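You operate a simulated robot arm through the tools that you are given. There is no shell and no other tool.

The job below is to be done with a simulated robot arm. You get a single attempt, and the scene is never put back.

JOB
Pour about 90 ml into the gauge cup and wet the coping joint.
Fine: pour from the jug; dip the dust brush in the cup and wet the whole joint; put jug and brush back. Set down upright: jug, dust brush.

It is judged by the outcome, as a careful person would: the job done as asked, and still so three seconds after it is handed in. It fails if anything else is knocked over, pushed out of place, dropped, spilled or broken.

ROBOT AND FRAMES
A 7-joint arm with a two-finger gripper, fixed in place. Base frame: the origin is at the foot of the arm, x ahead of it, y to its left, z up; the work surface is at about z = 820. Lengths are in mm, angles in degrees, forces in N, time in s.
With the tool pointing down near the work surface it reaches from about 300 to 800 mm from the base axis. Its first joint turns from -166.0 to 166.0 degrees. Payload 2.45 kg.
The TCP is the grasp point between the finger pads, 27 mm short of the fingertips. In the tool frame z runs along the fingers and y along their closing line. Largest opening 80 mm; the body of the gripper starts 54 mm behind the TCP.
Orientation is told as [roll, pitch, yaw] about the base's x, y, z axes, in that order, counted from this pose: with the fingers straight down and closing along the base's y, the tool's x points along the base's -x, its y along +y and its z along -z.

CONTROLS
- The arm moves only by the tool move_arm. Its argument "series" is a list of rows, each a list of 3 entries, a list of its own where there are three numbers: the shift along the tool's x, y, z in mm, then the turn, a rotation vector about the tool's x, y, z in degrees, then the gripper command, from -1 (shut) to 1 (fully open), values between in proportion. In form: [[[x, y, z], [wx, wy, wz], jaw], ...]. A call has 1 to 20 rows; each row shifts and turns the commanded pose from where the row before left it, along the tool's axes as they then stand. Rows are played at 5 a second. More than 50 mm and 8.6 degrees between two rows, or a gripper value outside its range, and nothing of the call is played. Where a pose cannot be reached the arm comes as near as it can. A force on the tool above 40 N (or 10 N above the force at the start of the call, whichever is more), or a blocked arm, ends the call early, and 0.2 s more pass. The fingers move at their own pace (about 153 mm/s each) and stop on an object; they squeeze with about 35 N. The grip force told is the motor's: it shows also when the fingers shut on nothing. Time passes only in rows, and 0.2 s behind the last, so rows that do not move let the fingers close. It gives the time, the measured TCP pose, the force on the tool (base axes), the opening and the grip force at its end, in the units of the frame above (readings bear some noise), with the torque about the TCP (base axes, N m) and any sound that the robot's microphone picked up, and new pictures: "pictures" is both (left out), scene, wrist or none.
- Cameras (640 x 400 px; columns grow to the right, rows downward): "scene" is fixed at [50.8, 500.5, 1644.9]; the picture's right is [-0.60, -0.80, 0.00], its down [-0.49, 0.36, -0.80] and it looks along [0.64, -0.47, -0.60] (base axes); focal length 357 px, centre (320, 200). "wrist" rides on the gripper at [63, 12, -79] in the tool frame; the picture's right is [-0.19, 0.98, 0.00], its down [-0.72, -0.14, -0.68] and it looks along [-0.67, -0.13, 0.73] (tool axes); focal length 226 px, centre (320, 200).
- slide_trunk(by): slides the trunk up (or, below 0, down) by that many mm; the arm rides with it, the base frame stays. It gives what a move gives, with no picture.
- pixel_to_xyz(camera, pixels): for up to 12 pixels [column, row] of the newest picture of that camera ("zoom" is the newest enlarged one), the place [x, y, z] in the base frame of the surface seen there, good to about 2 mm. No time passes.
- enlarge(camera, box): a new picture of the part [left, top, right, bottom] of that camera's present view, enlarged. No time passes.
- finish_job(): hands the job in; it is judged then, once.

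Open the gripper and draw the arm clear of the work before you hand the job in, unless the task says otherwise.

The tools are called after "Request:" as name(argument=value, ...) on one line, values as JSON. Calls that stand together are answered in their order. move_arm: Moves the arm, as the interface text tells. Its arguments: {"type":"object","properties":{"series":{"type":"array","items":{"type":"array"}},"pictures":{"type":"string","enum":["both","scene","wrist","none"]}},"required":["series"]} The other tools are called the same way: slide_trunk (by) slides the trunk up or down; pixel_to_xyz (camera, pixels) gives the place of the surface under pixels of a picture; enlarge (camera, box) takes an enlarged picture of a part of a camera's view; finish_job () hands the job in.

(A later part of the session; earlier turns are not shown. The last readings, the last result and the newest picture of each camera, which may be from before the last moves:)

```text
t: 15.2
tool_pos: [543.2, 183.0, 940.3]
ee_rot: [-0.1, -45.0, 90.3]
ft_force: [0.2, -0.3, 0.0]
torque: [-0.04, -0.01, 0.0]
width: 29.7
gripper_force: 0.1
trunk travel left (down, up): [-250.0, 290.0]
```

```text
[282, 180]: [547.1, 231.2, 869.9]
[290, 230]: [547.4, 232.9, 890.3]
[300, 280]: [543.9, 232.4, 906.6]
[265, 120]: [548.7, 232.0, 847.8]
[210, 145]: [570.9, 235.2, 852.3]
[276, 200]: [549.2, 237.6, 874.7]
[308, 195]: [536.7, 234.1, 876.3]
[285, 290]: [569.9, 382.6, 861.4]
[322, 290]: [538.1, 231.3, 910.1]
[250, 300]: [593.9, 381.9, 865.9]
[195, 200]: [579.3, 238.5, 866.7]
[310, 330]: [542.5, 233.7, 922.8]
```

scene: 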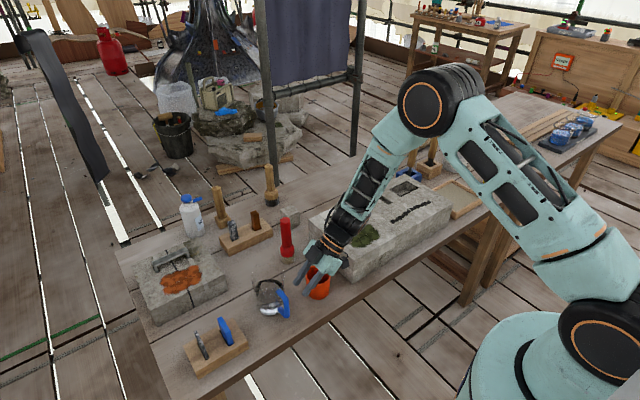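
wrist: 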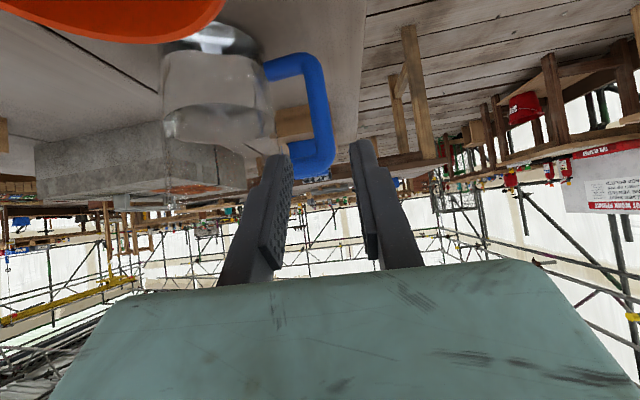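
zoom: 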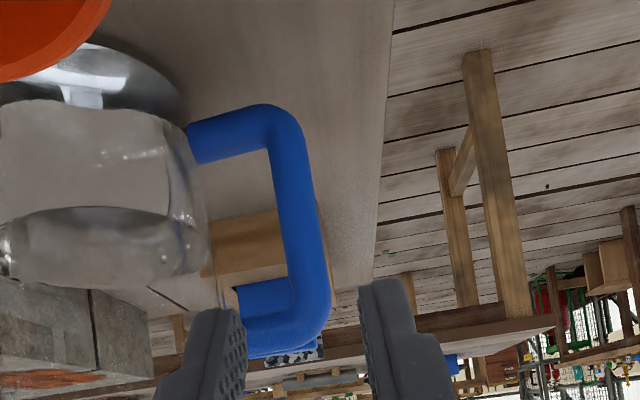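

Bar centre is x≈543, y≈238.5, opening z 857–912. I slide 79 mm along the fingers into the handle opening, then pause open to check.

Request:
move_arm(series=[[[0.2, 0, 20], [0, 0, 0], -0.25], [[0.2, 0, 20], [0, 0, 0], -0.25], [[0.2, 0, 20], [0, 0, 0], -0.25], [[0, 0, 19], [0, 0, 0], -0.25], [[0, 0, 0], [0, 0, 0], -0.25]])

Request:
enlarge(camera="wrist", box=[200, 0, 460, 240])

Request:
enlarge(camera="scene", box=[240, 245, 330, 325])

```text
t: 16.4
tool_pos: [543.1, 239.1, 884.3]
ee_rot: [-0.1, -45.0, 90.2]
ft_force: [-0.3, 0.4, 0.0]
torque: [0.03, -0.04, 0.01]
width: 30.0
gripper_force: 0.3
trunk travel left (down, up): [-250.0, 290.0]
```

scene: 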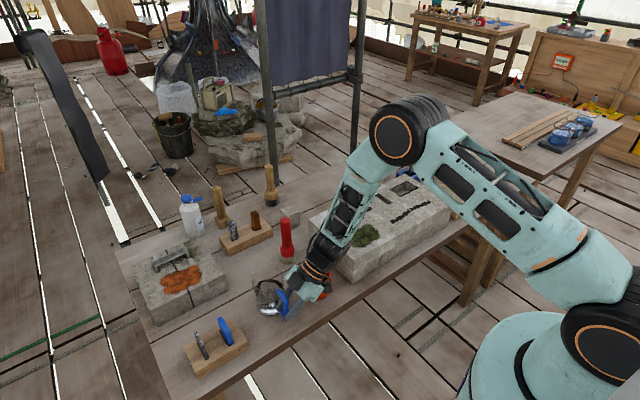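
wrist: 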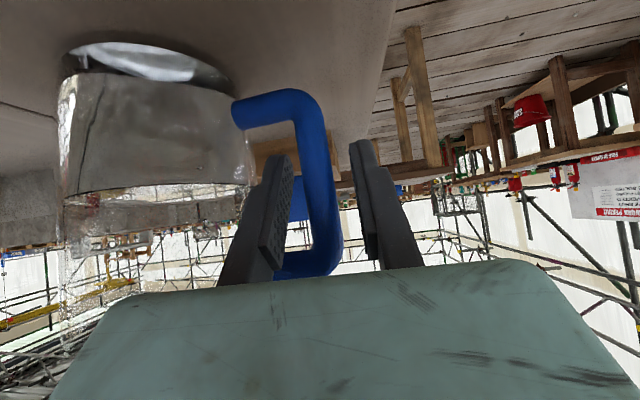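

```text
1.67 times, centred on (330, 120) of wrist
```

zoom: 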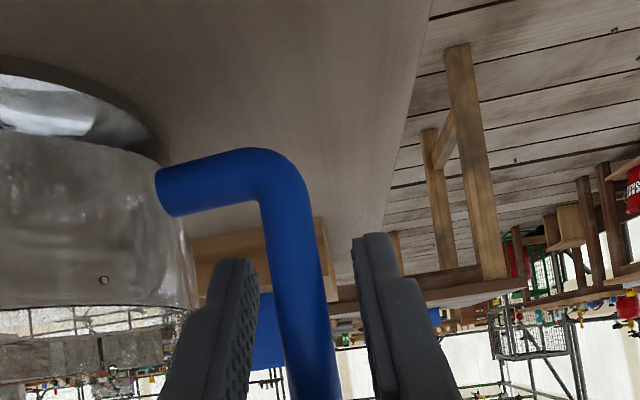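

```text
5.00 times, centred on (285, 285) of scene
```

zoom: 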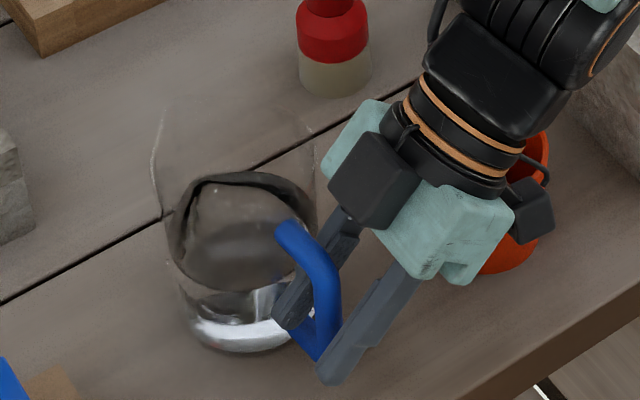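

The left finger is inside the handle opening and the right one outside, with the bar in the middle. I close and let it settle.

Request:
move_arm(series=[[[0, 0, 0], [0, 0, 0], -0.5], [[0, 0, 0], [0, 0, 0], -1], [[0, 0, 0], [0, 0, 0], -1], [[0, 0, 0], [0, 0, 0], -1]], pictures="wrist")

Request:
move_arm(series=[[[0, 0, 0], [0, 0, 0], -1]], pictures="none")

```text
t: 17.4
tool_pos: [542.6, 237.9, 885.2]
ee_rot: [0.0, -44.9, 90.1]
ft_force: [-0.5, -0.3, 1.1]
torque: [0.0, 0.0, -0.02]
width: 13.5
gripper_force: 34.9
trunk travel left (down, up): [-250.0, 290.0]
```

wrist: 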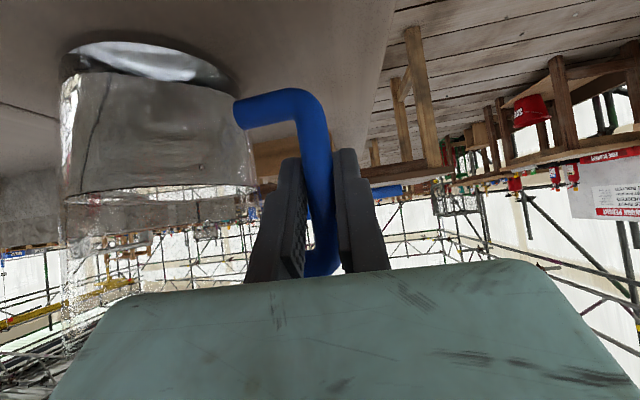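

```text
t: 17.8
tool_pos: [541.3, 239.9, 885.4]
ee_rot: [0.0, -45.0, 90.2]
ft_force: [-1.4, -0.5, 0.0]
torque: [-0.01, -0.02, -0.03]
width: 13.2
gripper_force: 34.6
trunk travel left (down, up): [-250.0, 290.0]
```

Firm grip on the bar (13 mm). I lift 8 mm slowly and check the weight and torque.

Request:
move_arm(series=[[[-1.4, 0, -1.4], [0, 0, 0], -1], [[-1.4, 0, -1.4], [0, 0, 0], -1], [[-1.4, 0, -1.4], [0, 0, 0], -1], [[-1.4, 0, -1.4], [0, 0, 0], -1], [[0, 0, 0], [0, 0, 0], -1]])

Request:
enlarge(camera="scene", box=[240, 245, 330, 325])

```text
t: 19.0
tool_pos: [543.3, 238.9, 892.6]
ee_rot: [-0.1, -44.9, 90.1]
ft_force: [-0.1, 0.8, -2.7]
torque: [-0.03, 0.25, 0.04]
width: 13.3
gripper_force: 34.6
trunk travel left (down, up): [-250.0, 290.0]
```

scene: 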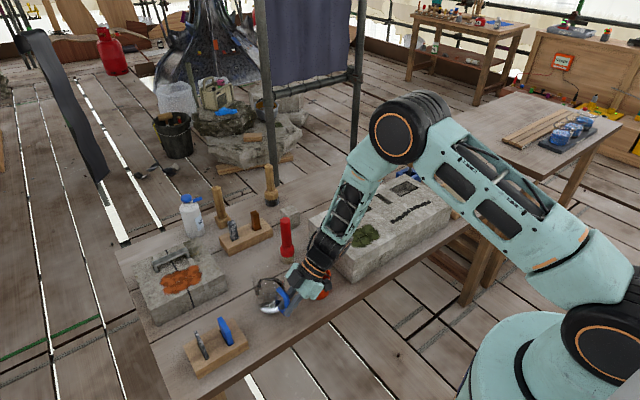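
wrist: 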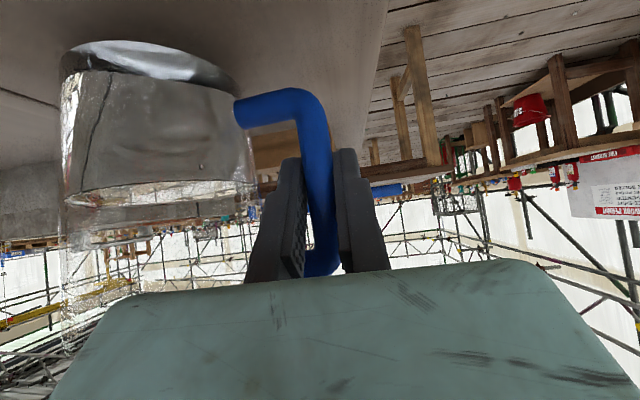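

```text
5.00 times, centred on (285, 285) of scene
```

zoom: 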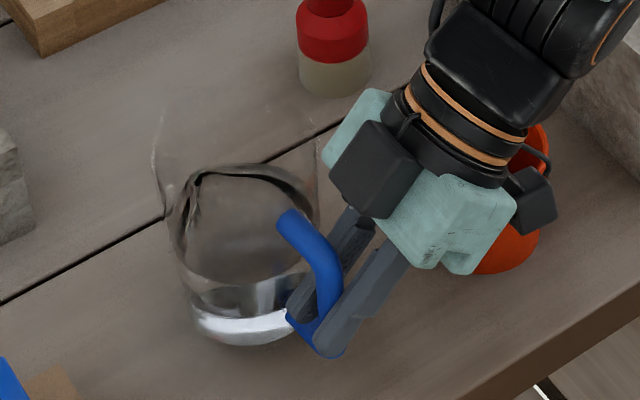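

The load is now taken (torque 0.25 N m) with no slip visible. I lift 30 mm more and check that the jug stays level.

Request:
move_arm(series=[[[-3, 0, -3], [0, 0, 0], -1], [[-5, 0, -5], [0, 0, 0], -1], [[-5, 0, -5], [0, 0, 0], -1], [[-5, 0, -5], [0, 0, 0], -1], [[-3, 0, -3], [0, 0, 0], -1], [[0, 0, 0], [0, 0, 0], -1], [[0, 0, 0], [0, 0, 0], -1]])

Request:
move_arm(series=[[[0, 0, 0], [0, 0, 0], -1]], pictures="none")

Request:
move_arm(series=[[[0, 0, 0], [0, 0, 0], -1]], pictures="none")

Request:
enlarge(camera="scene", box=[240, 235, 330, 315])

```text
t: 20.6
tool_pos: [540.6, 238.4, 923.2]
ee_rot: [-0.1, -45.0, 90.1]
ft_force: [-1.1, 0.0, -3.7]
torque: [-0.02, 0.25, 0.02]
width: 13.2
gripper_force: 34.8
trunk travel left (down, up): [-250.0, 290.0]
```

scene: 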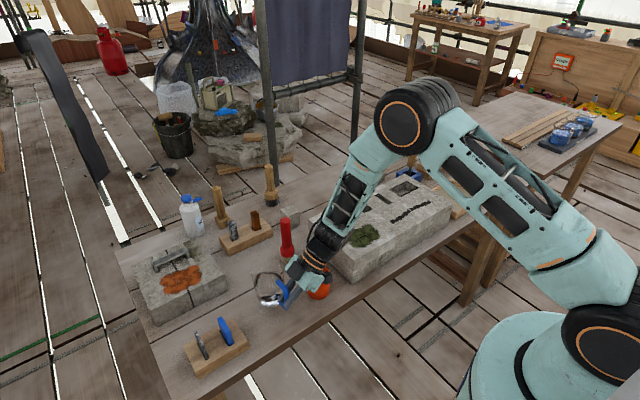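
wrist: 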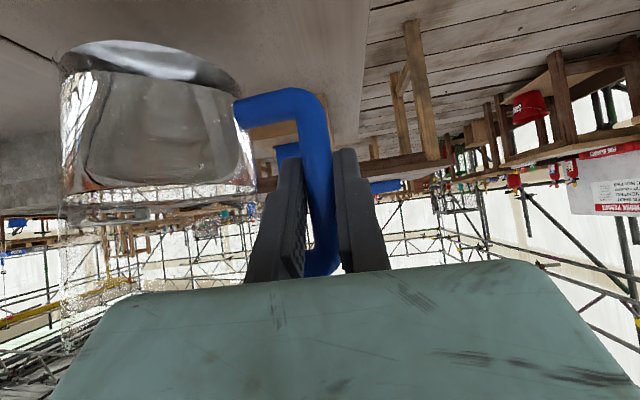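

```text
t: 21.0
tool_pos: [542.2, 238.0, 921.9]
ee_rot: [-0.1, -45.0, 90.1]
ft_force: [-0.5, 0.2, -3.5]
torque: [-0.05, 0.21, -0.03]
width: 13.0
gripper_force: 34.5
trunk travel left (down, up): [-250.0, 290.0]
```

```text
t: 21.4
tool_pos: [541.0, 238.1, 922.9]
ee_rot: [-0.1, -45.0, 90.1]
ft_force: [-0.1, 0.0, -3.0]
torque: [-0.02, 0.23, -0.01]
width: 13.4
gripper_force: 34.9
trunk travel left (down, up): [-250.0, 290.0]
```

```text
5.00 times, centred on (285, 275) of scene
```

zoom: 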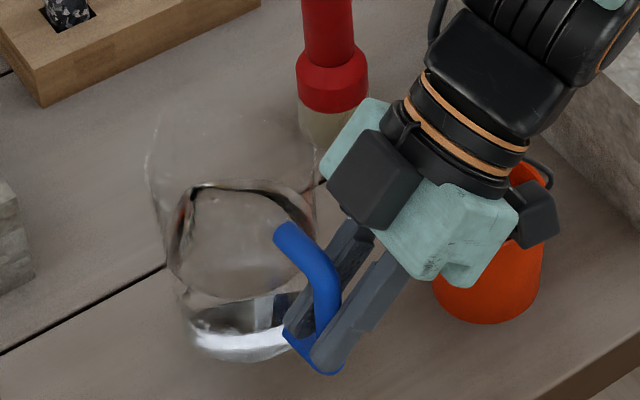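

The jug hangs level with about 3.4 N of weight and a steady torque, so the grip holds. I raise it to z≈1030 and move to x≈582, then yaw it -90° so the spout points toward -y, above the cup's line.

Request:
move_arm(series=[[[-8, -4, -8], [0, 0, 0], -1], [[-16, -8, -16], [0, 0, 0], -1], [[-16, -8.5, -16], [0, 0, 0], -1], [[-16, -8.5, -16], [0, 0, 0], -1], [[-12, -8, -12], [0, 0, 0], -1], [[-7, -4, -7], [0, 0, 0], -1], [[0, 0, 0], [0, 0, 0], -1]], pictures="none")

Request:
move_arm(series=[[[0, 0, 0], [2, 0, 2], -1], [[0, 0, 0], [4, 0, 4], -1], [[0, 0, 0], [5.5, 0, 5.5], -1], [[0, 0, 0], [5.5, 0, 5.5], -1], [[0, 0, 0], [5.5, 0, 5.5], -1], [[0, 0, 0], [5.5, 0, 5.5], -1], [[0, 0, 0], [5.5, 0, 5.5], -1], [[0, 0, 0], [5.5, 0, 5.5], -1], [[0, 0, 0], [5.5, 0, 5.5], -1], [[0, 0, 0], [5.5, 0, 5.5], -1], [[0, 0, 0], [5.5, 0, 5.5], -1], [[0, 0, 0], [5.5, 0, 5.5], -1], [[0, 0, 0], [2.7, 0, 2.7], -1], [[0, 0, 0], [0, 0, 0], -1], [[0, 0, 0], [0, 0, 0], -1]])

Request:
enlarge(camera="scene", box=[260, 180, 400, 320])

```text
t: 23.0
tool_pos: [582.9, 238.9, 1029.0]
ee_rot: [-0.2, -45.0, 90.1]
ft_force: [0.1, 0.6, -3.0]
torque: [-0.03, 0.26, 0.01]
width: 13.5
gripper_force: 34.8
trunk travel left (down, up): [-250.0, 290.0]
```

```text
t: 26.2
tool_pos: [581.7, 237.7, 1029.3]
ee_rot: [0.1, -45.1, 0.0]
ft_force: [-1.0, -0.5, -3.2]
torque: [0.25, 0.01, 0.01]
width: 13.4
gripper_force: 35.1
trunk travel left (down, up): [-250.0, 290.0]
```

scene: 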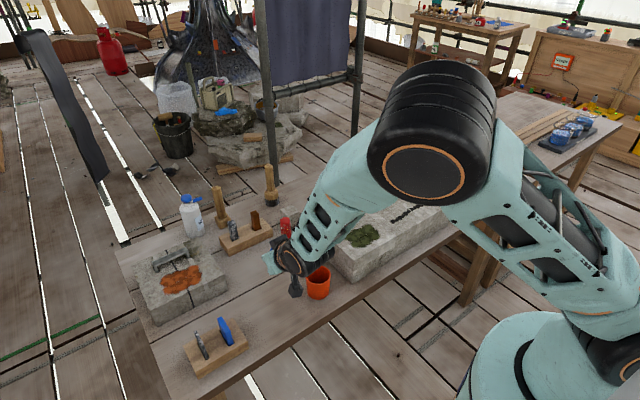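
wrist: 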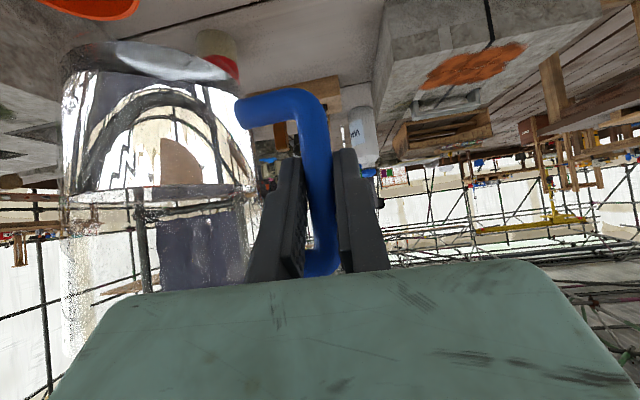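

```text
2.86 times, centred on (330, 250) of scene
```

zoom: 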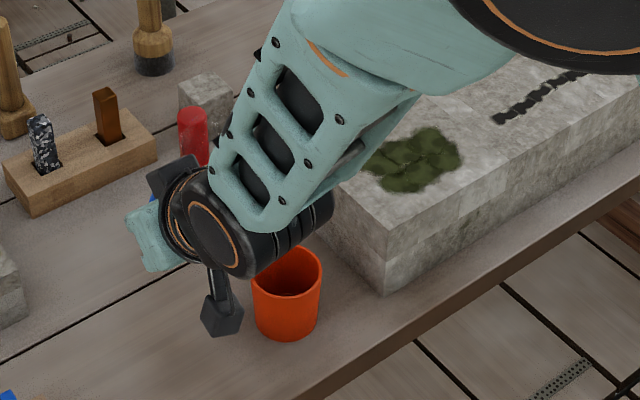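

The jug is over the cup line with the spout toward -y; readings steady. I shift TCP to about (581,250,1010) and tilt the jug 45° in small steps – not enough to pour yet – to check reach and alignment.

Request:
move_arm(series=[[[7, 6, 6.5], [0, 0, 0], -1], [[7, 6, 6.5], [0, 0, 0], -1], [[0, 0, 0], [-2, 0, 2], -1], [[0, 0, 0], [-3.5, 0, 3.5], -1], [[0, 0, 0], [-3.5, 0, 3.5], -1], [[0, 0, 0], [-3.5, 0, 3.5], -1], [[0, 0, 0], [-3.5, 0, 3.5], -1], [[0, 0, 0], [-3.5, 0, 3.5], -1], [[0, 0, 0], [-3.5, 0, 3.5], -1], [[0, 0, 0], [-3.5, 0, 3.5], -1], [[0, 0, 0], [-3.5, 0, 3.5], -1], [[0, 0, 0], [-1.8, 0, 1.8], -1], [[0, 0, 0], [0, 0, 0], -1]])

Request:
enlarge(camera="scene", box=[250, 220, 370, 320])

```text
t: 29.0
tool_pos: [583.4, 250.7, 1010.9]
ee_rot: [54.7, -30.1, -35.4]
ft_force: [0.3, -0.9, -3.6]
torque: [0.09, -0.02, -0.04]
width: 13.2
gripper_force: 35.3
trunk travel left (down, up): [-250.0, 290.0]
```

scene: 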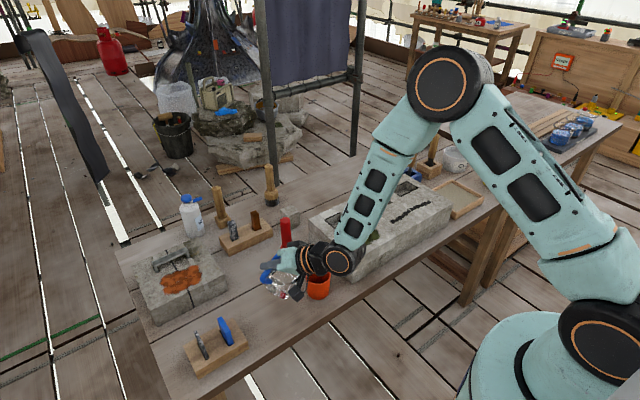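
wrist: 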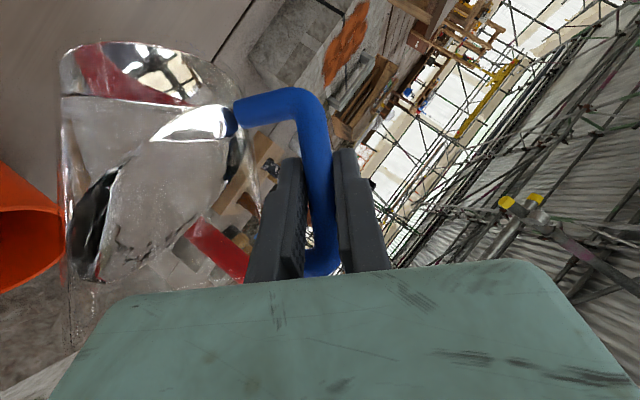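

```text
4.00 times, centred on (310, 270) of scene
```

zoom: 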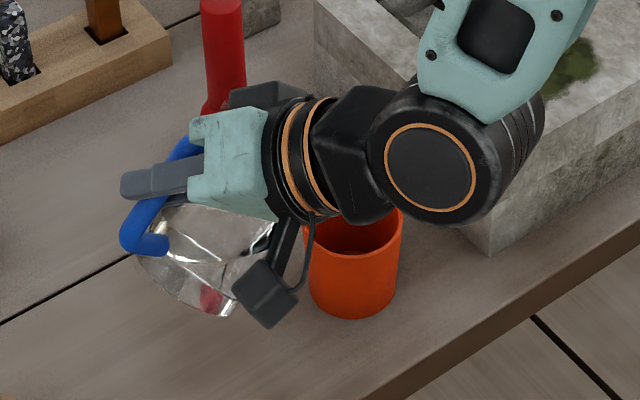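

The wrist view, fixed to the jug, shows the water sloping from (235,125) to (75,280), still short of the rim near row 350. I zoom in on the rim/spout and the cup at the left.

Request:
enlarge(camera="wrist", box=[0, 180, 200, 400])

Request:
pixel_to_xyz(camera="wrist", pixels=[[70, 330], [80, 270], [20, 220], [55, 230], [100, 300], [65, 350], [35, 285], [10, 250]])

```text
1.82 times, centred on (100, 290) of wrist
```

zoom: 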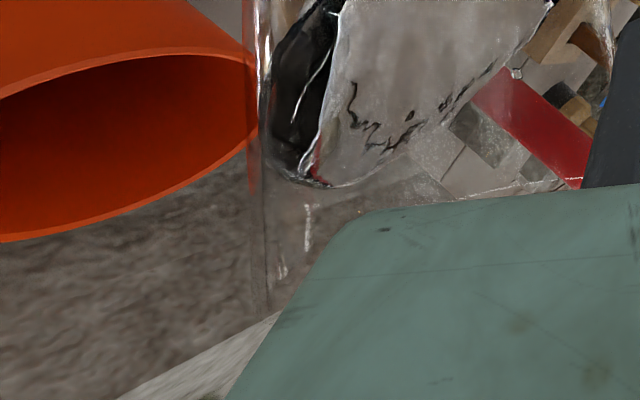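

```text
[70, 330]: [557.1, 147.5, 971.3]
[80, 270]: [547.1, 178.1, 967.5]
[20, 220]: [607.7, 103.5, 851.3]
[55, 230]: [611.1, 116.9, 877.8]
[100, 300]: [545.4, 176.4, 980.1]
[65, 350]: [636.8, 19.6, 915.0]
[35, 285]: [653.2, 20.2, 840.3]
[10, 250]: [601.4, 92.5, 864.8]
```

The rim at the spout side appears near z 940 in jug terms; alignment is fine. I bring TCP to y≈238, z≈1002 and tilt to about 55°, then check.

Request:
move_arm(series=[[[-0.5, -7, -1.5], [0, 0, 0], -1], [[-0.5, -7, -1.5], [0, 0, 0], -1], [[0, 0, 0], [-1.8, 0, 1.8], -1], [[0, 0, 0], [-1.8, 0, 1.8], -1], [[0, 0, 0], [-1.8, 0, 1.8], -1], [[0, 0, 0], [-1.7, 0, 1.7], -1], [[0, 0, 0], [0, 0, 0], -1], [[0, 0, 0], [0, 0, 0], -1]])

Request:
enlarge(camera="wrist", box=[0, 100, 240, 360])

Request:
enlarge(camera="scene", box=[260, 230, 350, 310])

```text
t: 30.8
tool_pos: [580.4, 238.3, 1000.6]
ee_rot: [63.7, -24.1, -39.5]
ft_force: [-0.9, -0.7, -3.4]
torque: [0.05, 0.03, -0.01]
width: 13.2
gripper_force: 35.0
trunk travel left (down, up): [-250.0, 290.0]
```

scene: 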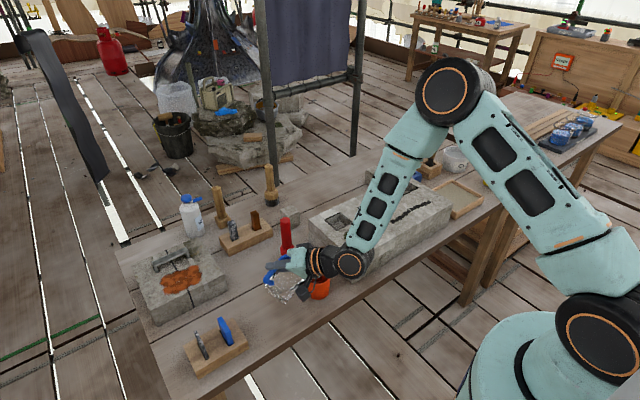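
wrist: 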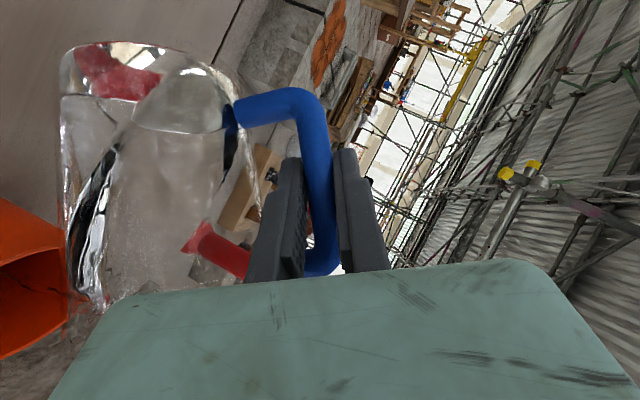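

```text
1.54 times, centred on (120, 230) of wrist
```

zoom: 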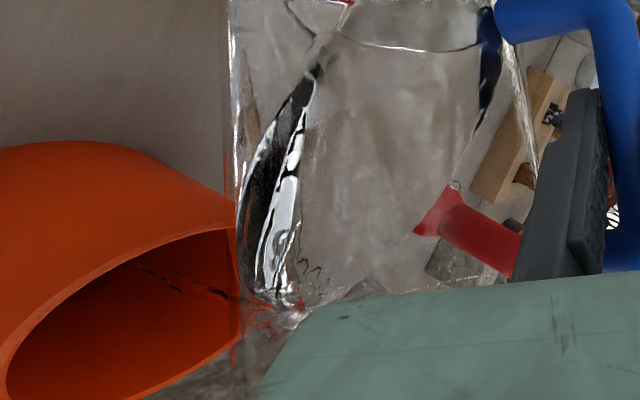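

```text
5.00 times, centred on (305, 270) of scene
```

zoom: 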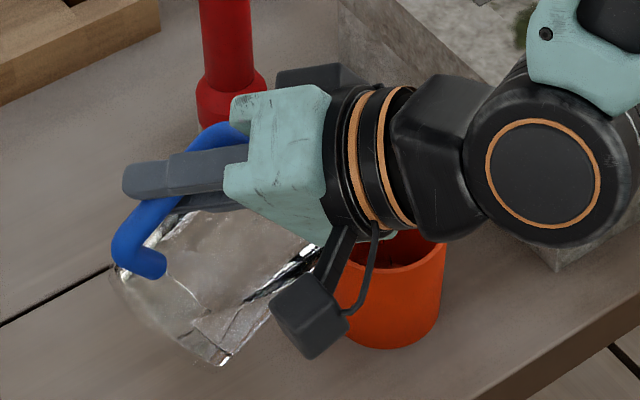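

No pouring yet at 55°: water's front edge at wrist row ~295 of ~345. The cup interior is visible at left in the wrist view. I tilt on to 60°, keeping the spout above the cup.

Request:
move_arm(series=[[[-2.7, -0.1, -2.2], [-1.2, 0, 1.2], -1], [[-2.7, -0.1, -2.2], [-1.2, 0, 1.2], -1], [[0, 0, 0], [-1.1, 0, 1.1], -1], [[0, 0, 0], [0, 0, 0], -1], [[0, 0, 0], [0, 0, 0], -1]])

Request:
enlarge(camera="wrist", box=[0, 140, 240, 400])

Request:
enlarge(camera="scene", box=[260, 230, 350, 310])

```text
t: 32.0
tool_pos: [581.9, 233.6, 1005.7]
ee_rot: [67.7, -20.8, -41.0]
ft_force: [0.8, 0.2, -2.3]
torque: [0.08, 0.03, 0.04]
width: 13.4
gripper_force: 35.3
trunk travel left (down, up): [-250.0, 290.0]
```

scene: 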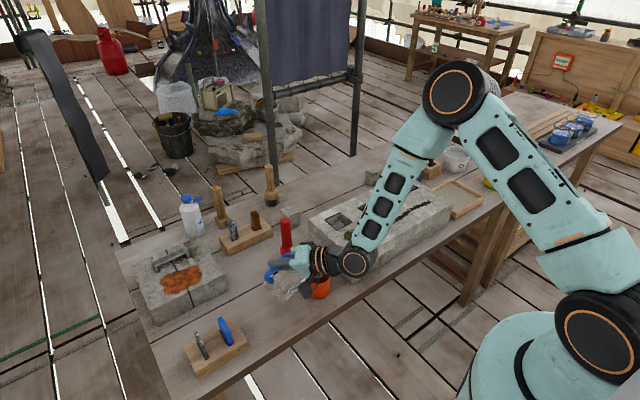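
wrist: 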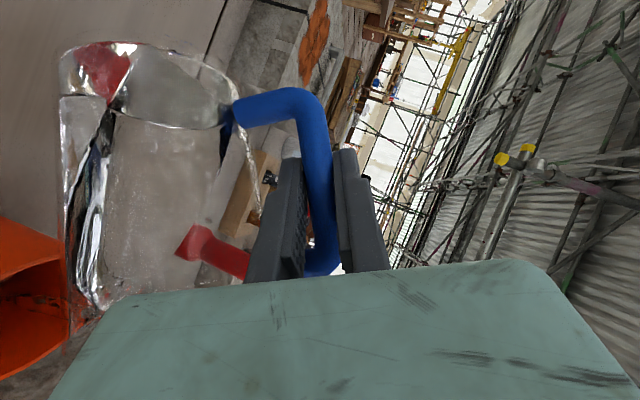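

```text
1.54 times, centred on (120, 270) of wrist
```

zoom: 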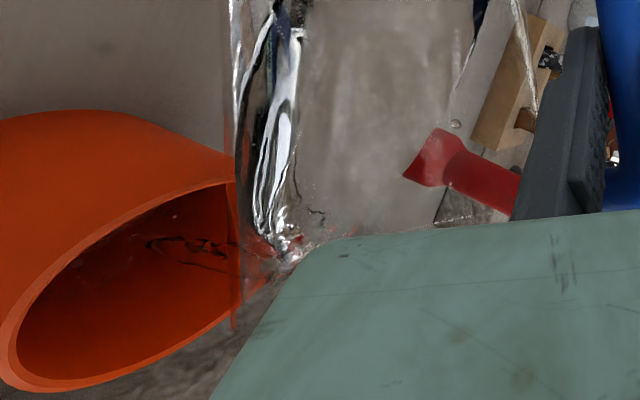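

```text
5.00 times, centred on (305, 270) of scene
```

zoom: 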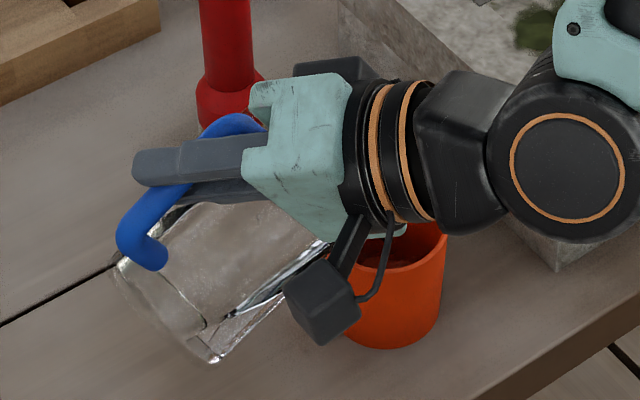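

There are dark ripples in the cup at zoom (190,245) — perhaps some water has already come over. I check depths inside the cup and take another reading.

Request:
pixel_to_xyz(camera="zoom", pixels=[[190, 245], [160, 243], [220, 250], [150, 270], [100, 300], [150, 330], [200, 210], [130, 240], [60, 330], [240, 230], [255, 260], [280, 235]])

Request:
move_arm(series=[[[0, 0, 0], [0, 0, 0], -1]], pictures="wrist")

Request:
enlarge(camera="wrist", box=[0, 200, 140, 380])

```text
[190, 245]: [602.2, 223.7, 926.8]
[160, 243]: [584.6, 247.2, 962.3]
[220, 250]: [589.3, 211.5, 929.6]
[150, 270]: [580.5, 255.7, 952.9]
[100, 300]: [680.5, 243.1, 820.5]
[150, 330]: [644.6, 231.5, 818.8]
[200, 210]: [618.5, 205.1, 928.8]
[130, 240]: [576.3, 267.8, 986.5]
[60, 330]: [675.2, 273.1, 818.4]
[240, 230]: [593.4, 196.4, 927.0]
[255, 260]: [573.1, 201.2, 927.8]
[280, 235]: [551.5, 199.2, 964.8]
```

```text
t: 32.4
tool_pos: [581.7, 233.5, 1005.6]
ee_rot: [67.8, -20.8, -40.9]
ft_force: [-0.5, -0.6, -3.0]
torque: [0.09, 0.01, 0.0]
width: 13.0
gripper_force: 34.8
trunk travel left (down, up): [-250.0, 290.0]
```

wrist: 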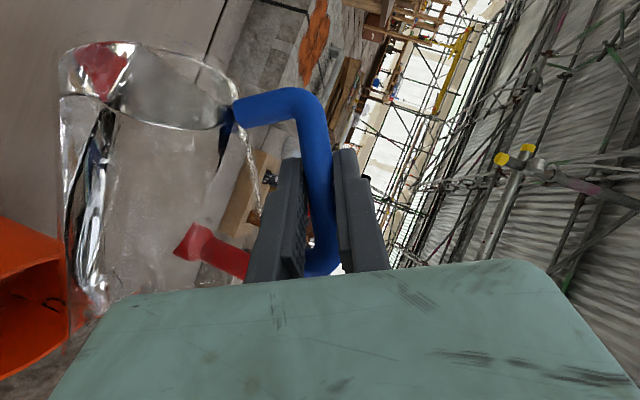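

```text
2.22 times, centred on (70, 290) of wrist
```

zoom: 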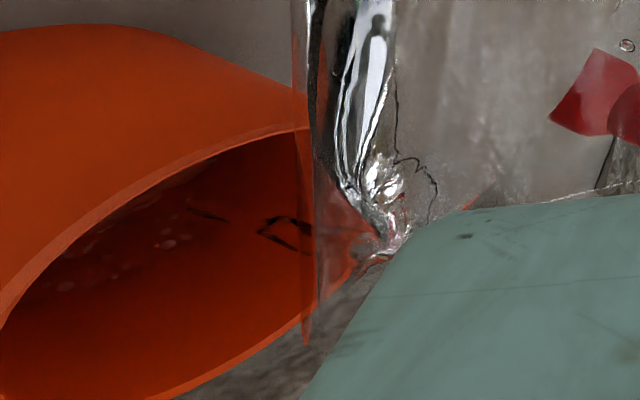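

Bubbles appear in the cup at zoom (160,240), so a trickle has begun. I query depths there.

Request:
pixel_to_xyz(camera="zoom", pixels=[[160, 240], [100, 270], [210, 212], [280, 235], [240, 230], [150, 320], [60, 330], [220, 300], [340, 260], [380, 260], [150, 200], [360, 150]])

Request:
move_arm(series=[[[0, 0, 0], [0, 0, 0], -1], [[0, 0, 0], [0, 0, 0], -1]], pictures="none")

Request:
enlarge(camera="wrist", box=[0, 200, 140, 380])

Request:
pixel_to_xyz(camera="wrist", pixels=[[35, 308], [22, 322], [45, 296], [60, 305], [20, 340], [35, 345]])

```text
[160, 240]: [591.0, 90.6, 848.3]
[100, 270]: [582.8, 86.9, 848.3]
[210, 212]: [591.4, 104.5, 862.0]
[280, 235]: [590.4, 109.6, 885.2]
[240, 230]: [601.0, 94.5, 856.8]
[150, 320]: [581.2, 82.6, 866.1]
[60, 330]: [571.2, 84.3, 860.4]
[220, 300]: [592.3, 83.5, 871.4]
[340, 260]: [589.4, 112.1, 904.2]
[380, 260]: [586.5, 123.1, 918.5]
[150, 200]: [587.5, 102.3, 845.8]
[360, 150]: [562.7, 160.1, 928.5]
```

```text
t: 33.0
tool_pos: [580.7, 232.2, 1004.3]
ee_rot: [67.8, -20.8, -40.8]
ft_force: [0.6, 0.0, -2.0]
torque: [0.06, 0.01, -0.03]
width: 13.3
gripper_force: 34.6
trunk travel left (down, up): [-250.0, 290.0]
```

```text
2.22 times, centred on (70, 290) of wrist
```

zoom: 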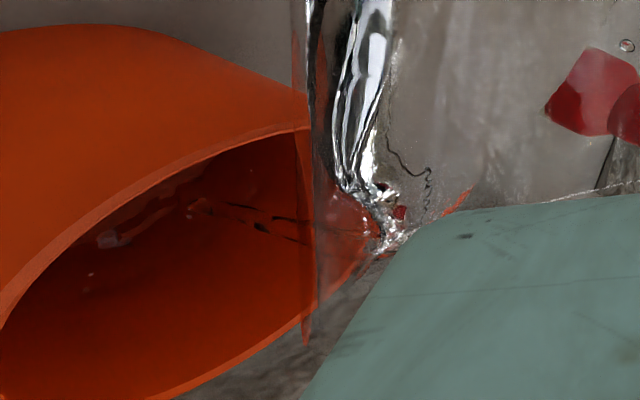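

```text
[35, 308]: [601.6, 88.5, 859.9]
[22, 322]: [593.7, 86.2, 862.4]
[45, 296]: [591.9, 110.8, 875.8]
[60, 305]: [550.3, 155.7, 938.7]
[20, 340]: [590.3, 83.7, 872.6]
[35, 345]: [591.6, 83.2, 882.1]
```

Water is flowing: a stream at (589,112,904) and a surface in the cup at z≈848 (≈26 mm deep). I tilt back right away to stop the pour.

Request:
move_arm(series=[[[0, 0, 0], [5.5, 0, -5.5], -1], [[0, 0, 0], [5.5, 0, -5.5], -1], [[0, 0, 0], [3, 0, -3], -1], [[0, 0, 0], [0, 0, 0], -1]])

Request:
enlarge(camera="wrist", box=[0, 140, 160, 340])

Request:
pixel_to_xyz(camera="wrist", pixels=[[10, 230], [20, 235], [35, 235], [10, 250], [25, 260], [5, 215], [30, 215], [45, 220], [10, 275], [20, 285]])

Request:
enlarge(camera="scene", box=[260, 230, 350, 310])

```text
t: 34.0
tool_pos: [583.6, 233.8, 1005.3]
ee_rot: [50.0, -32.7, -32.7]
ft_force: [0.3, -1.1, -2.7]
torque: [0.08, -0.02, 0.03]
width: 13.5
gripper_force: 35.2
trunk travel left (down, up): [-250.0, 290.0]
```

scene: 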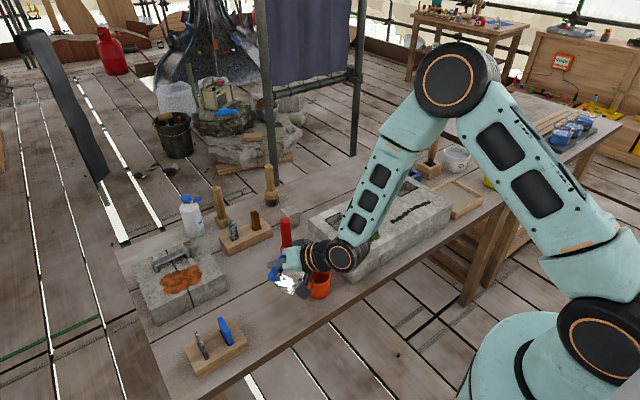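
wrist: 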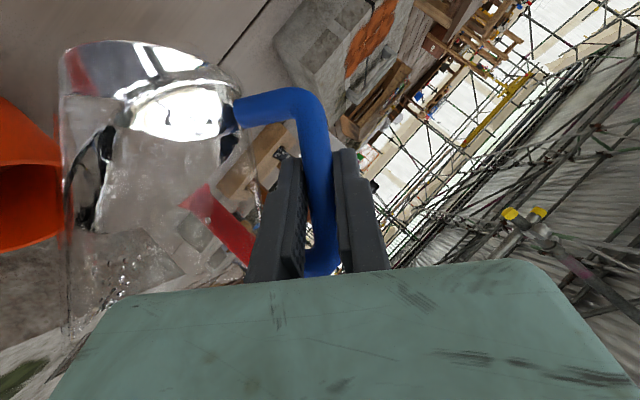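

```text
2.00 times, centred on (80, 240) of wrist
```

zoom: 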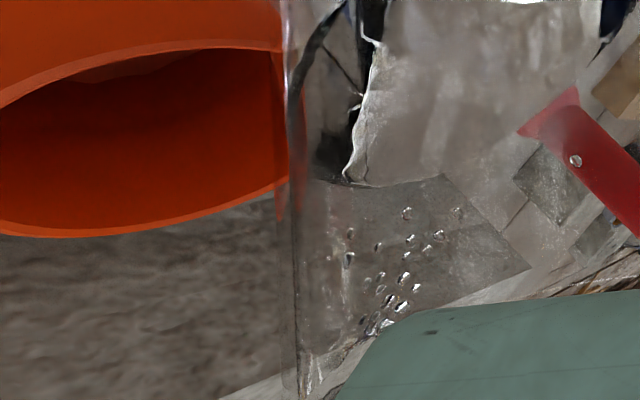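

```text
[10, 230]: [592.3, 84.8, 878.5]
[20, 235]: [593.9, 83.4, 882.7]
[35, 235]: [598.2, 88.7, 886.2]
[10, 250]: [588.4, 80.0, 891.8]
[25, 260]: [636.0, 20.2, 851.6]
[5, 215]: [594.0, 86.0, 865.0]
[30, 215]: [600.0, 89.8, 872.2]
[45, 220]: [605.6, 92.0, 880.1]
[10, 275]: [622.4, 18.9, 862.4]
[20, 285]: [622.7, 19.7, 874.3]
```

```text
5.00 times, centred on (305, 270) of scene
```

zoom: 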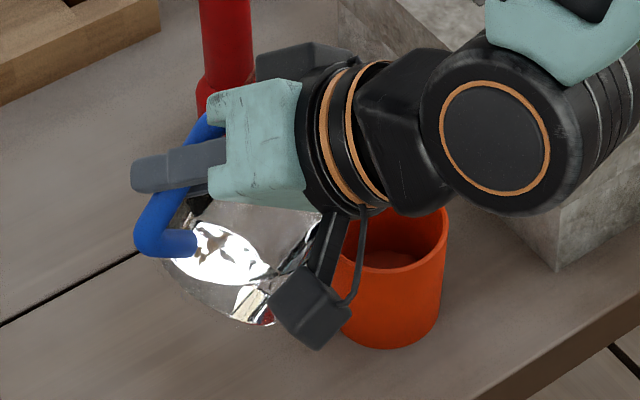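

The pour has stopped and the bench around the cup looks dry. The cup's water surface shows in the scene zoom near (395,262); I measure it, and the level in the jug.

Request:
pixel_to_xyz(camera="zoom", pixels=[[395, 262], [385, 258], [405, 258], [400, 255], [375, 264], [410, 262], [400, 240], [420, 245], [390, 215], [390, 265]])

Request:
move_arm(series=[[[0, 0, 0], [0, 0, 0], -1]], pictures="none")

Request:
move_arm(series=[[[0, 0, 0], [0, 0, 0], -1]], pictures="none")

Request:
move_arm(series=[[[0, 0, 0], [0, 0, 0], -1]], pictures="none")

Request:
move_arm(series=[[[0, 0, 0], [0, 0, 0], -1]], pictures="none")

```text
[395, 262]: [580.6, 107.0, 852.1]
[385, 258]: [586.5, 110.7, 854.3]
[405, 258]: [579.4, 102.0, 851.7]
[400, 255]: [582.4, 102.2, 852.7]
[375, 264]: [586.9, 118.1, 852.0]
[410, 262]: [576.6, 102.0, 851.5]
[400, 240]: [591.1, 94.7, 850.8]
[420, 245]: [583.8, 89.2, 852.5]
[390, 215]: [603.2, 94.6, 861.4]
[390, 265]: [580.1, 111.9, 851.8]
```

```text
t: 34.4
tool_pos: [581.6, 234.0, 1005.0]
ee_rot: [50.1, -32.8, -32.8]
ft_force: [-1.6, 0.0, -2.8]
torque: [0.11, 0.05, 0.01]
width: 13.2
gripper_force: 34.9
trunk travel left (down, up): [-250.0, 290.0]
```

```text
t: 34.8
tool_pos: [581.6, 232.9, 1005.2]
ee_rot: [50.1, -32.8, -32.9]
ft_force: [-0.9, -0.2, -2.8]
torque: [0.09, 0.01, -0.01]
width: 13.1
gripper_force: 35.2
trunk travel left (down, up): [-250.0, 290.0]
```

```text
t: 35.2
tool_pos: [582.3, 234.1, 1004.8]
ee_rot: [50.1, -32.8, -32.8]
ft_force: [-0.8, 0.3, -2.5]
torque: [0.09, 0.01, 0.01]
width: 13.1
gripper_force: 35.1
trunk travel left (down, up): [-250.0, 290.0]
```

```text
t: 35.6
tool_pos: [582.1, 233.4, 1005.3]
ee_rot: [50.1, -32.8, -32.8]
ft_force: [-1.1, -1.0, -2.7]
torque: [0.08, 0.06, 0.0]
width: 13.3
gripper_force: 34.4
trunk travel left (down, up): [-250.0, 290.0]
```

Force fell from about 3.34 to 2.70 N (≈65 ml), while the cup level of z≈852 over the floor at ≈822 suggests ≈78 ml. I bring the jug upright to check how far its own level has dropped.

Request:
move_arm(series=[[[0, 0, 0], [3.5, 0, -3.5], -1], [[0, 0, 0], [3.5, 0, -3.5], -1], [[0, 0, 0], [3.5, 0, -3.5], -1], [[0, 0, 0], [3.5, 0, -3.5], -1], [[0, 0, 0], [3.5, 0, -3.5], -1], [[0, 0, 0], [3.5, 0, -3.5], -1], [[0, 0, 0], [3.5, 0, -3.5], -1], [[0, 0, 0], [3.7, 0, -3.7], -1], [[0, 0, 0], [0, 0, 0], -1], [[0, 0, 0], [0, 0, 0], -1], [[0, 0, 0], [0, 0, 0], -1], [[0, 0, 0], [0, 0, 0], -1], [[0, 0, 0], [0, 0, 0], -1]])

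Request:
enlarge(camera="wrist", box=[40, 20, 300, 240])

Request:
pixel_to_xyz(camera="wrist", pixels=[[90, 185], [120, 185], [160, 185], [200, 185], [230, 180], [120, 170], [160, 170], [200, 165], [160, 160], [160, 150]])

```text
t: 38.4
tool_pos: [582.2, 232.4, 1005.6]
ee_rot: [0.4, -45.1, -0.4]
ft_force: [-0.1, 0.2, -2.3]
torque: [0.18, 0.01, 0.01]
width: 13.0
gripper_force: 35.3
trunk travel left (down, up): [-250.0, 290.0]
```

scene: 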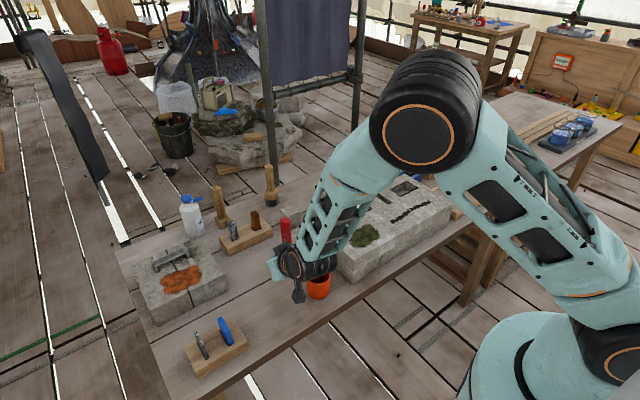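
wrist: 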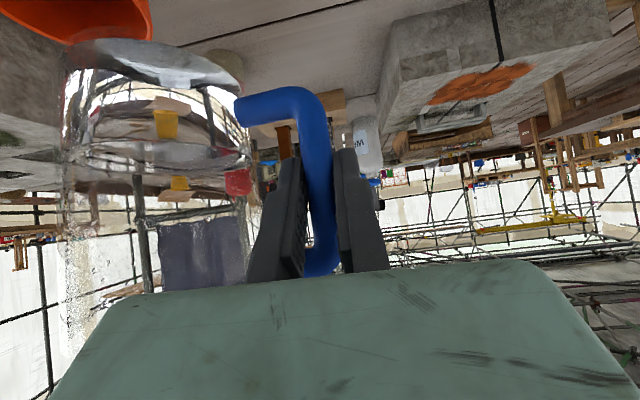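

```text
1.82 times, centred on (170, 130) of wrist
```

zoom: 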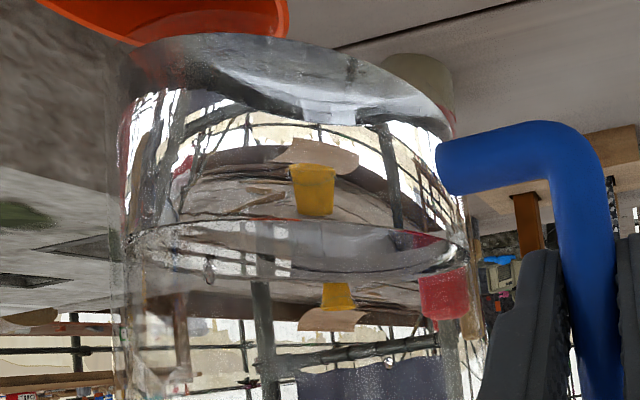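

```text
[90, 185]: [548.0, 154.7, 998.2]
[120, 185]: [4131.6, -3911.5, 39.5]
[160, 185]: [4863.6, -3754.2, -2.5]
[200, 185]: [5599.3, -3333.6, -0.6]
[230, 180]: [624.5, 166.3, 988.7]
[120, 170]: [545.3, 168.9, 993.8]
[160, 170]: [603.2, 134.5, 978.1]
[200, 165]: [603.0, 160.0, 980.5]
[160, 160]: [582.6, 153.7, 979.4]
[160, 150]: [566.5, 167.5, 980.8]
```

The jug's level dropped about 19 mm (≈85–90 ml); force and torque suggest 70–85 ml. I take a few more still readings to narrow it.

Request:
move_arm(series=[[[0, 0, 0], [0, 0, 0], -1]], pictures="none")

Request:
move_arm(series=[[[0, 0, 0], [0, 0, 0], -1]], pictures="none")

Request:
move_arm(series=[[[0, 0, 0], [0, 0, 0], -1]], pictures="none")

Request:
move_arm(series=[[[0, 0, 0], [0, 0, 0], -1]], pictures="none")

Request:
move_arm(series=[[[0, 0, 0], [0, 0, 0], -1]], pictures="none")

Request:
move_arm(series=[[[0, 0, 0], [0, 0, 0], -1]], pictures="none")

Request:
enlarge(camera="scene", box=[290, 255, 350, 310])

Request:
pixel_to_xyz(camera="zoom", pixels=[[320, 180], [340, 195], [310, 205], [300, 200], [335, 170], [230, 160], [395, 150], [310, 215], [355, 180], [280, 195], [310, 320], [240, 290]])

```text
t: 38.8
tool_pos: [581.6, 233.4, 1005.7]
ee_rot: [0.3, -45.1, -0.3]
ft_force: [0.2, -0.3, -2.7]
torque: [0.19, 0.02, -0.01]
width: 13.1
gripper_force: 35.3
trunk travel left (down, up): [-250.0, 290.0]
```

```text
t: 39.2
tool_pos: [581.6, 233.1, 1005.0]
ee_rot: [0.4, -45.2, -0.3]
ft_force: [0.0, 1.2, -1.4]
torque: [0.19, -0.01, 0.02]
width: 13.0
gripper_force: 35.1
trunk travel left (down, up): [-250.0, 290.0]
```

```text
t: 39.6
tool_pos: [582.3, 232.8, 1005.0]
ee_rot: [0.4, -45.1, -0.3]
ft_force: [0.4, 1.1, -2.1]
torque: [0.16, 0.0, 0.0]
width: 13.2
gripper_force: 34.6
trunk travel left (down, up): [-250.0, 290.0]
```

```text
t: 40.0
tool_pos: [581.0, 233.1, 1003.7]
ee_rot: [0.5, -45.1, -0.3]
ft_force: [-0.5, -1.6, -2.2]
torque: [0.19, -0.04, 0.01]
width: 13.2
gripper_force: 34.9
trunk travel left (down, up): [-250.0, 290.0]
```

```text
t: 40.4
tool_pos: [582.1, 232.7, 1005.3]
ee_rot: [0.5, -45.1, -0.2]
ft_force: [-0.5, 0.0, -2.7]
torque: [0.2, 0.0, -0.02]
width: 13.1
gripper_force: 34.6
trunk travel left (down, up): [-250.0, 290.0]
```

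```text
t: 40.8
tool_pos: [581.2, 231.4, 1004.0]
ee_rot: [0.4, -45.1, -0.3]
ft_force: [0.3, 0.9, -2.4]
torque: [0.14, 0.01, 0.0]
width: 13.2
gripper_force: 35.0
trunk travel left (down, up): [-250.0, 290.0]
```

```text
7.27 times, centred on (320, 282) of scene
```

zoom: 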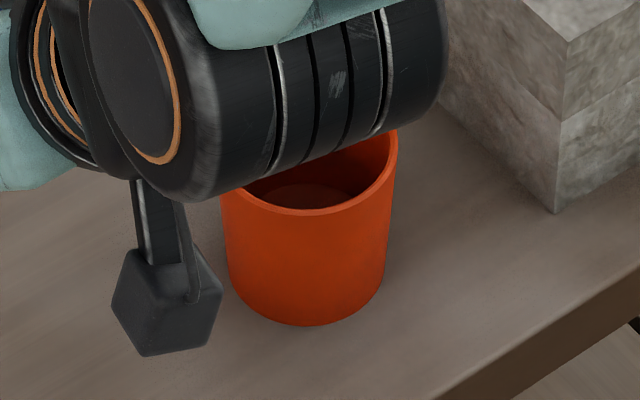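

```text
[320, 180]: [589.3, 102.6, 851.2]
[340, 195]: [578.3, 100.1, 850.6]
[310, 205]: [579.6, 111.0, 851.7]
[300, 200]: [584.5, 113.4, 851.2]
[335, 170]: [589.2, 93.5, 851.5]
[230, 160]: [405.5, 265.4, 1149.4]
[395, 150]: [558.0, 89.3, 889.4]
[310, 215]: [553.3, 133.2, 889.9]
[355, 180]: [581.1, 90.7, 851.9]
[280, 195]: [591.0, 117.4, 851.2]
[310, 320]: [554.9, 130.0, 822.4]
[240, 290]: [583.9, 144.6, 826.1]
```

Averages now agree: force drop ≈0.90 N, torque drop ≈0.063 N m, cup depth ≈29 mm – about 85–90 ml, which is what was asked. I take the jug back: yaw +90°, then return to its spot.

Request:
move_arm(series=[[[0, 0, 0], [0.28, 0, -0.28], -1], [[0, 0, 0], [-2, 0, -2], -1], [[0, 0, 0], [-4, 0, -4], -1], [[0, 0, 0], [-5.5, 0, -5.5], -1], [[0, 0, 0], [-5.5, 0, -5.5], -1], [[0, 0, 0], [-5.5, 0, -5.5], -1], [[0, 0, 0], [-5.5, 0, -5.5], -1], [[0, 0, 0], [-5.5, 0, -5.5], -1], [[0, 0, 0], [-5.5, 0, -5.5], -1], [[0, 0, 0], [-5.5, 0, -5.5], -1], [[0, 0, 0], [-5.5, 0, -5.5], -1], [[0, 0, 0], [-5.5, 0, -5.5], -1], [[0, 0, 0], [-5.5, 0, -5.5], -1], [[0, 0, 0], [-2.9, 0, -2.9], -1], [[0, 0, 0], [0, 0, 0], -1], [[0, 0, 0], [0, 0, 0], -1]])

Request:
enlarge(camera="scene", box=[250, 220, 370, 320])

```text
t: 44.2
tool_pos: [582.4, 233.3, 1004.7]
ee_rot: [0.0, -44.9, 90.6]
ft_force: [0.1, 0.0, -2.7]
torque: [-0.01, 0.17, 0.02]
width: 13.2
gripper_force: 35.4
trunk travel left (down, up): [-250.0, 290.0]
```

scene: 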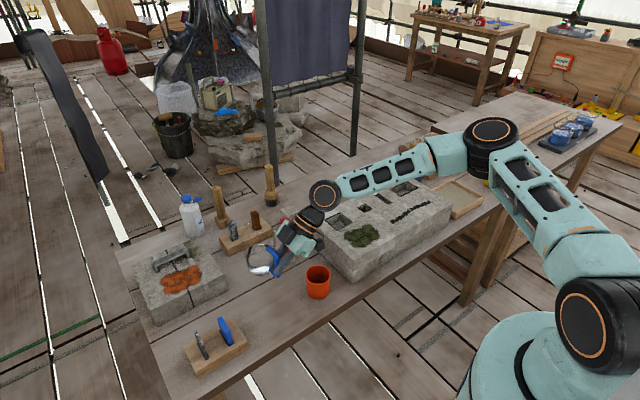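
wrist: 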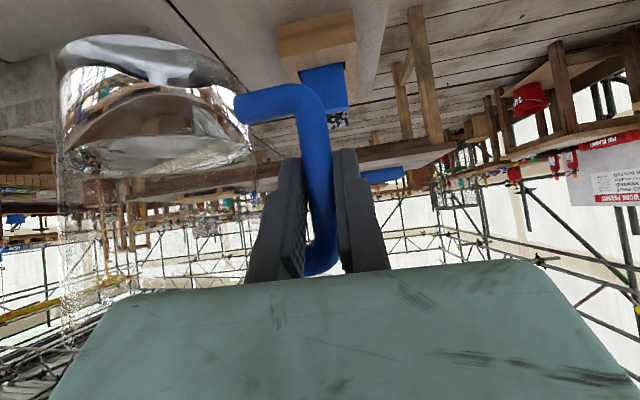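

```text
4.00 times, centred on (310, 270) of scene
```

zoom: 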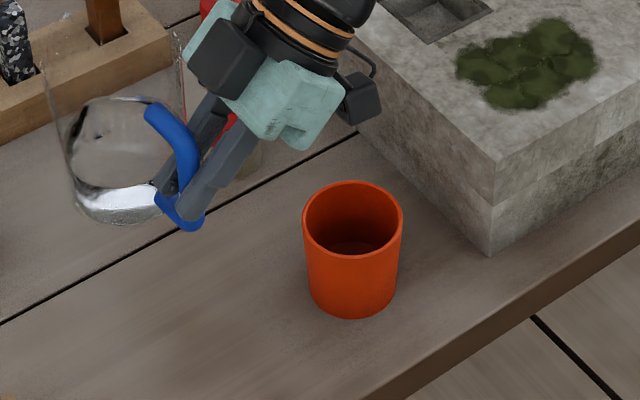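

No spill visible. I carry the jug to just above its original spot (TCP 542.5, 238.5, 900).

Request:
move_arm(series=[[[8, 5, 9], [0, 0, 0], -1], [[14, 8, 15.5], [0, 0, 0], -1], [[14, 8, 15.5], [0, 0, 0], -1], [[14, 8, 15.5], [0, 0, 0], -1], [[12, 6, 13.4], [0, 0, 0], -1], [[8.1, 4.7, 9], [0, 0, 0], -1], [[0, 0, 0], [0, 0, 0], -1], [[0, 0, 0], [0, 0, 0], -1]])

Request:
enlarge(camera="scene", box=[240, 240, 340, 320])

```text
t: 46.0
tool_pos: [543.6, 238.9, 900.5]
ee_rot: [-0.1, -44.9, 90.4]
ft_force: [0.0, -0.3, -1.9]
torque: [-0.01, 0.18, -0.06]
width: 13.2
gripper_force: 35.0
trunk travel left (down, up): [-250.0, 290.0]
```

scene: 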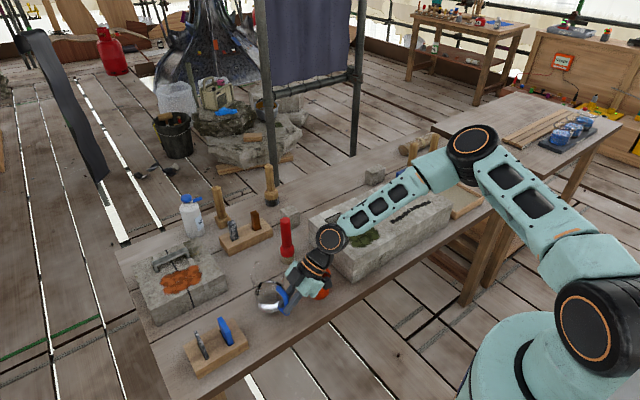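
wrist: 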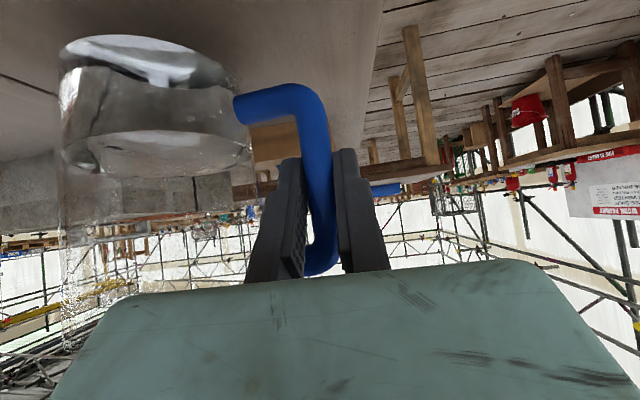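

```text
5.00 times, centred on (290, 280) of scene
```

zoom: 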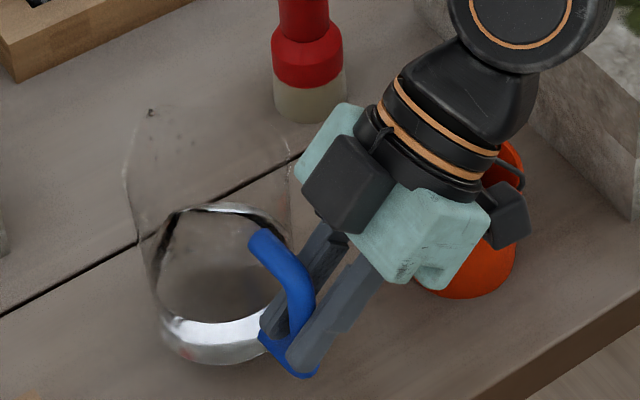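

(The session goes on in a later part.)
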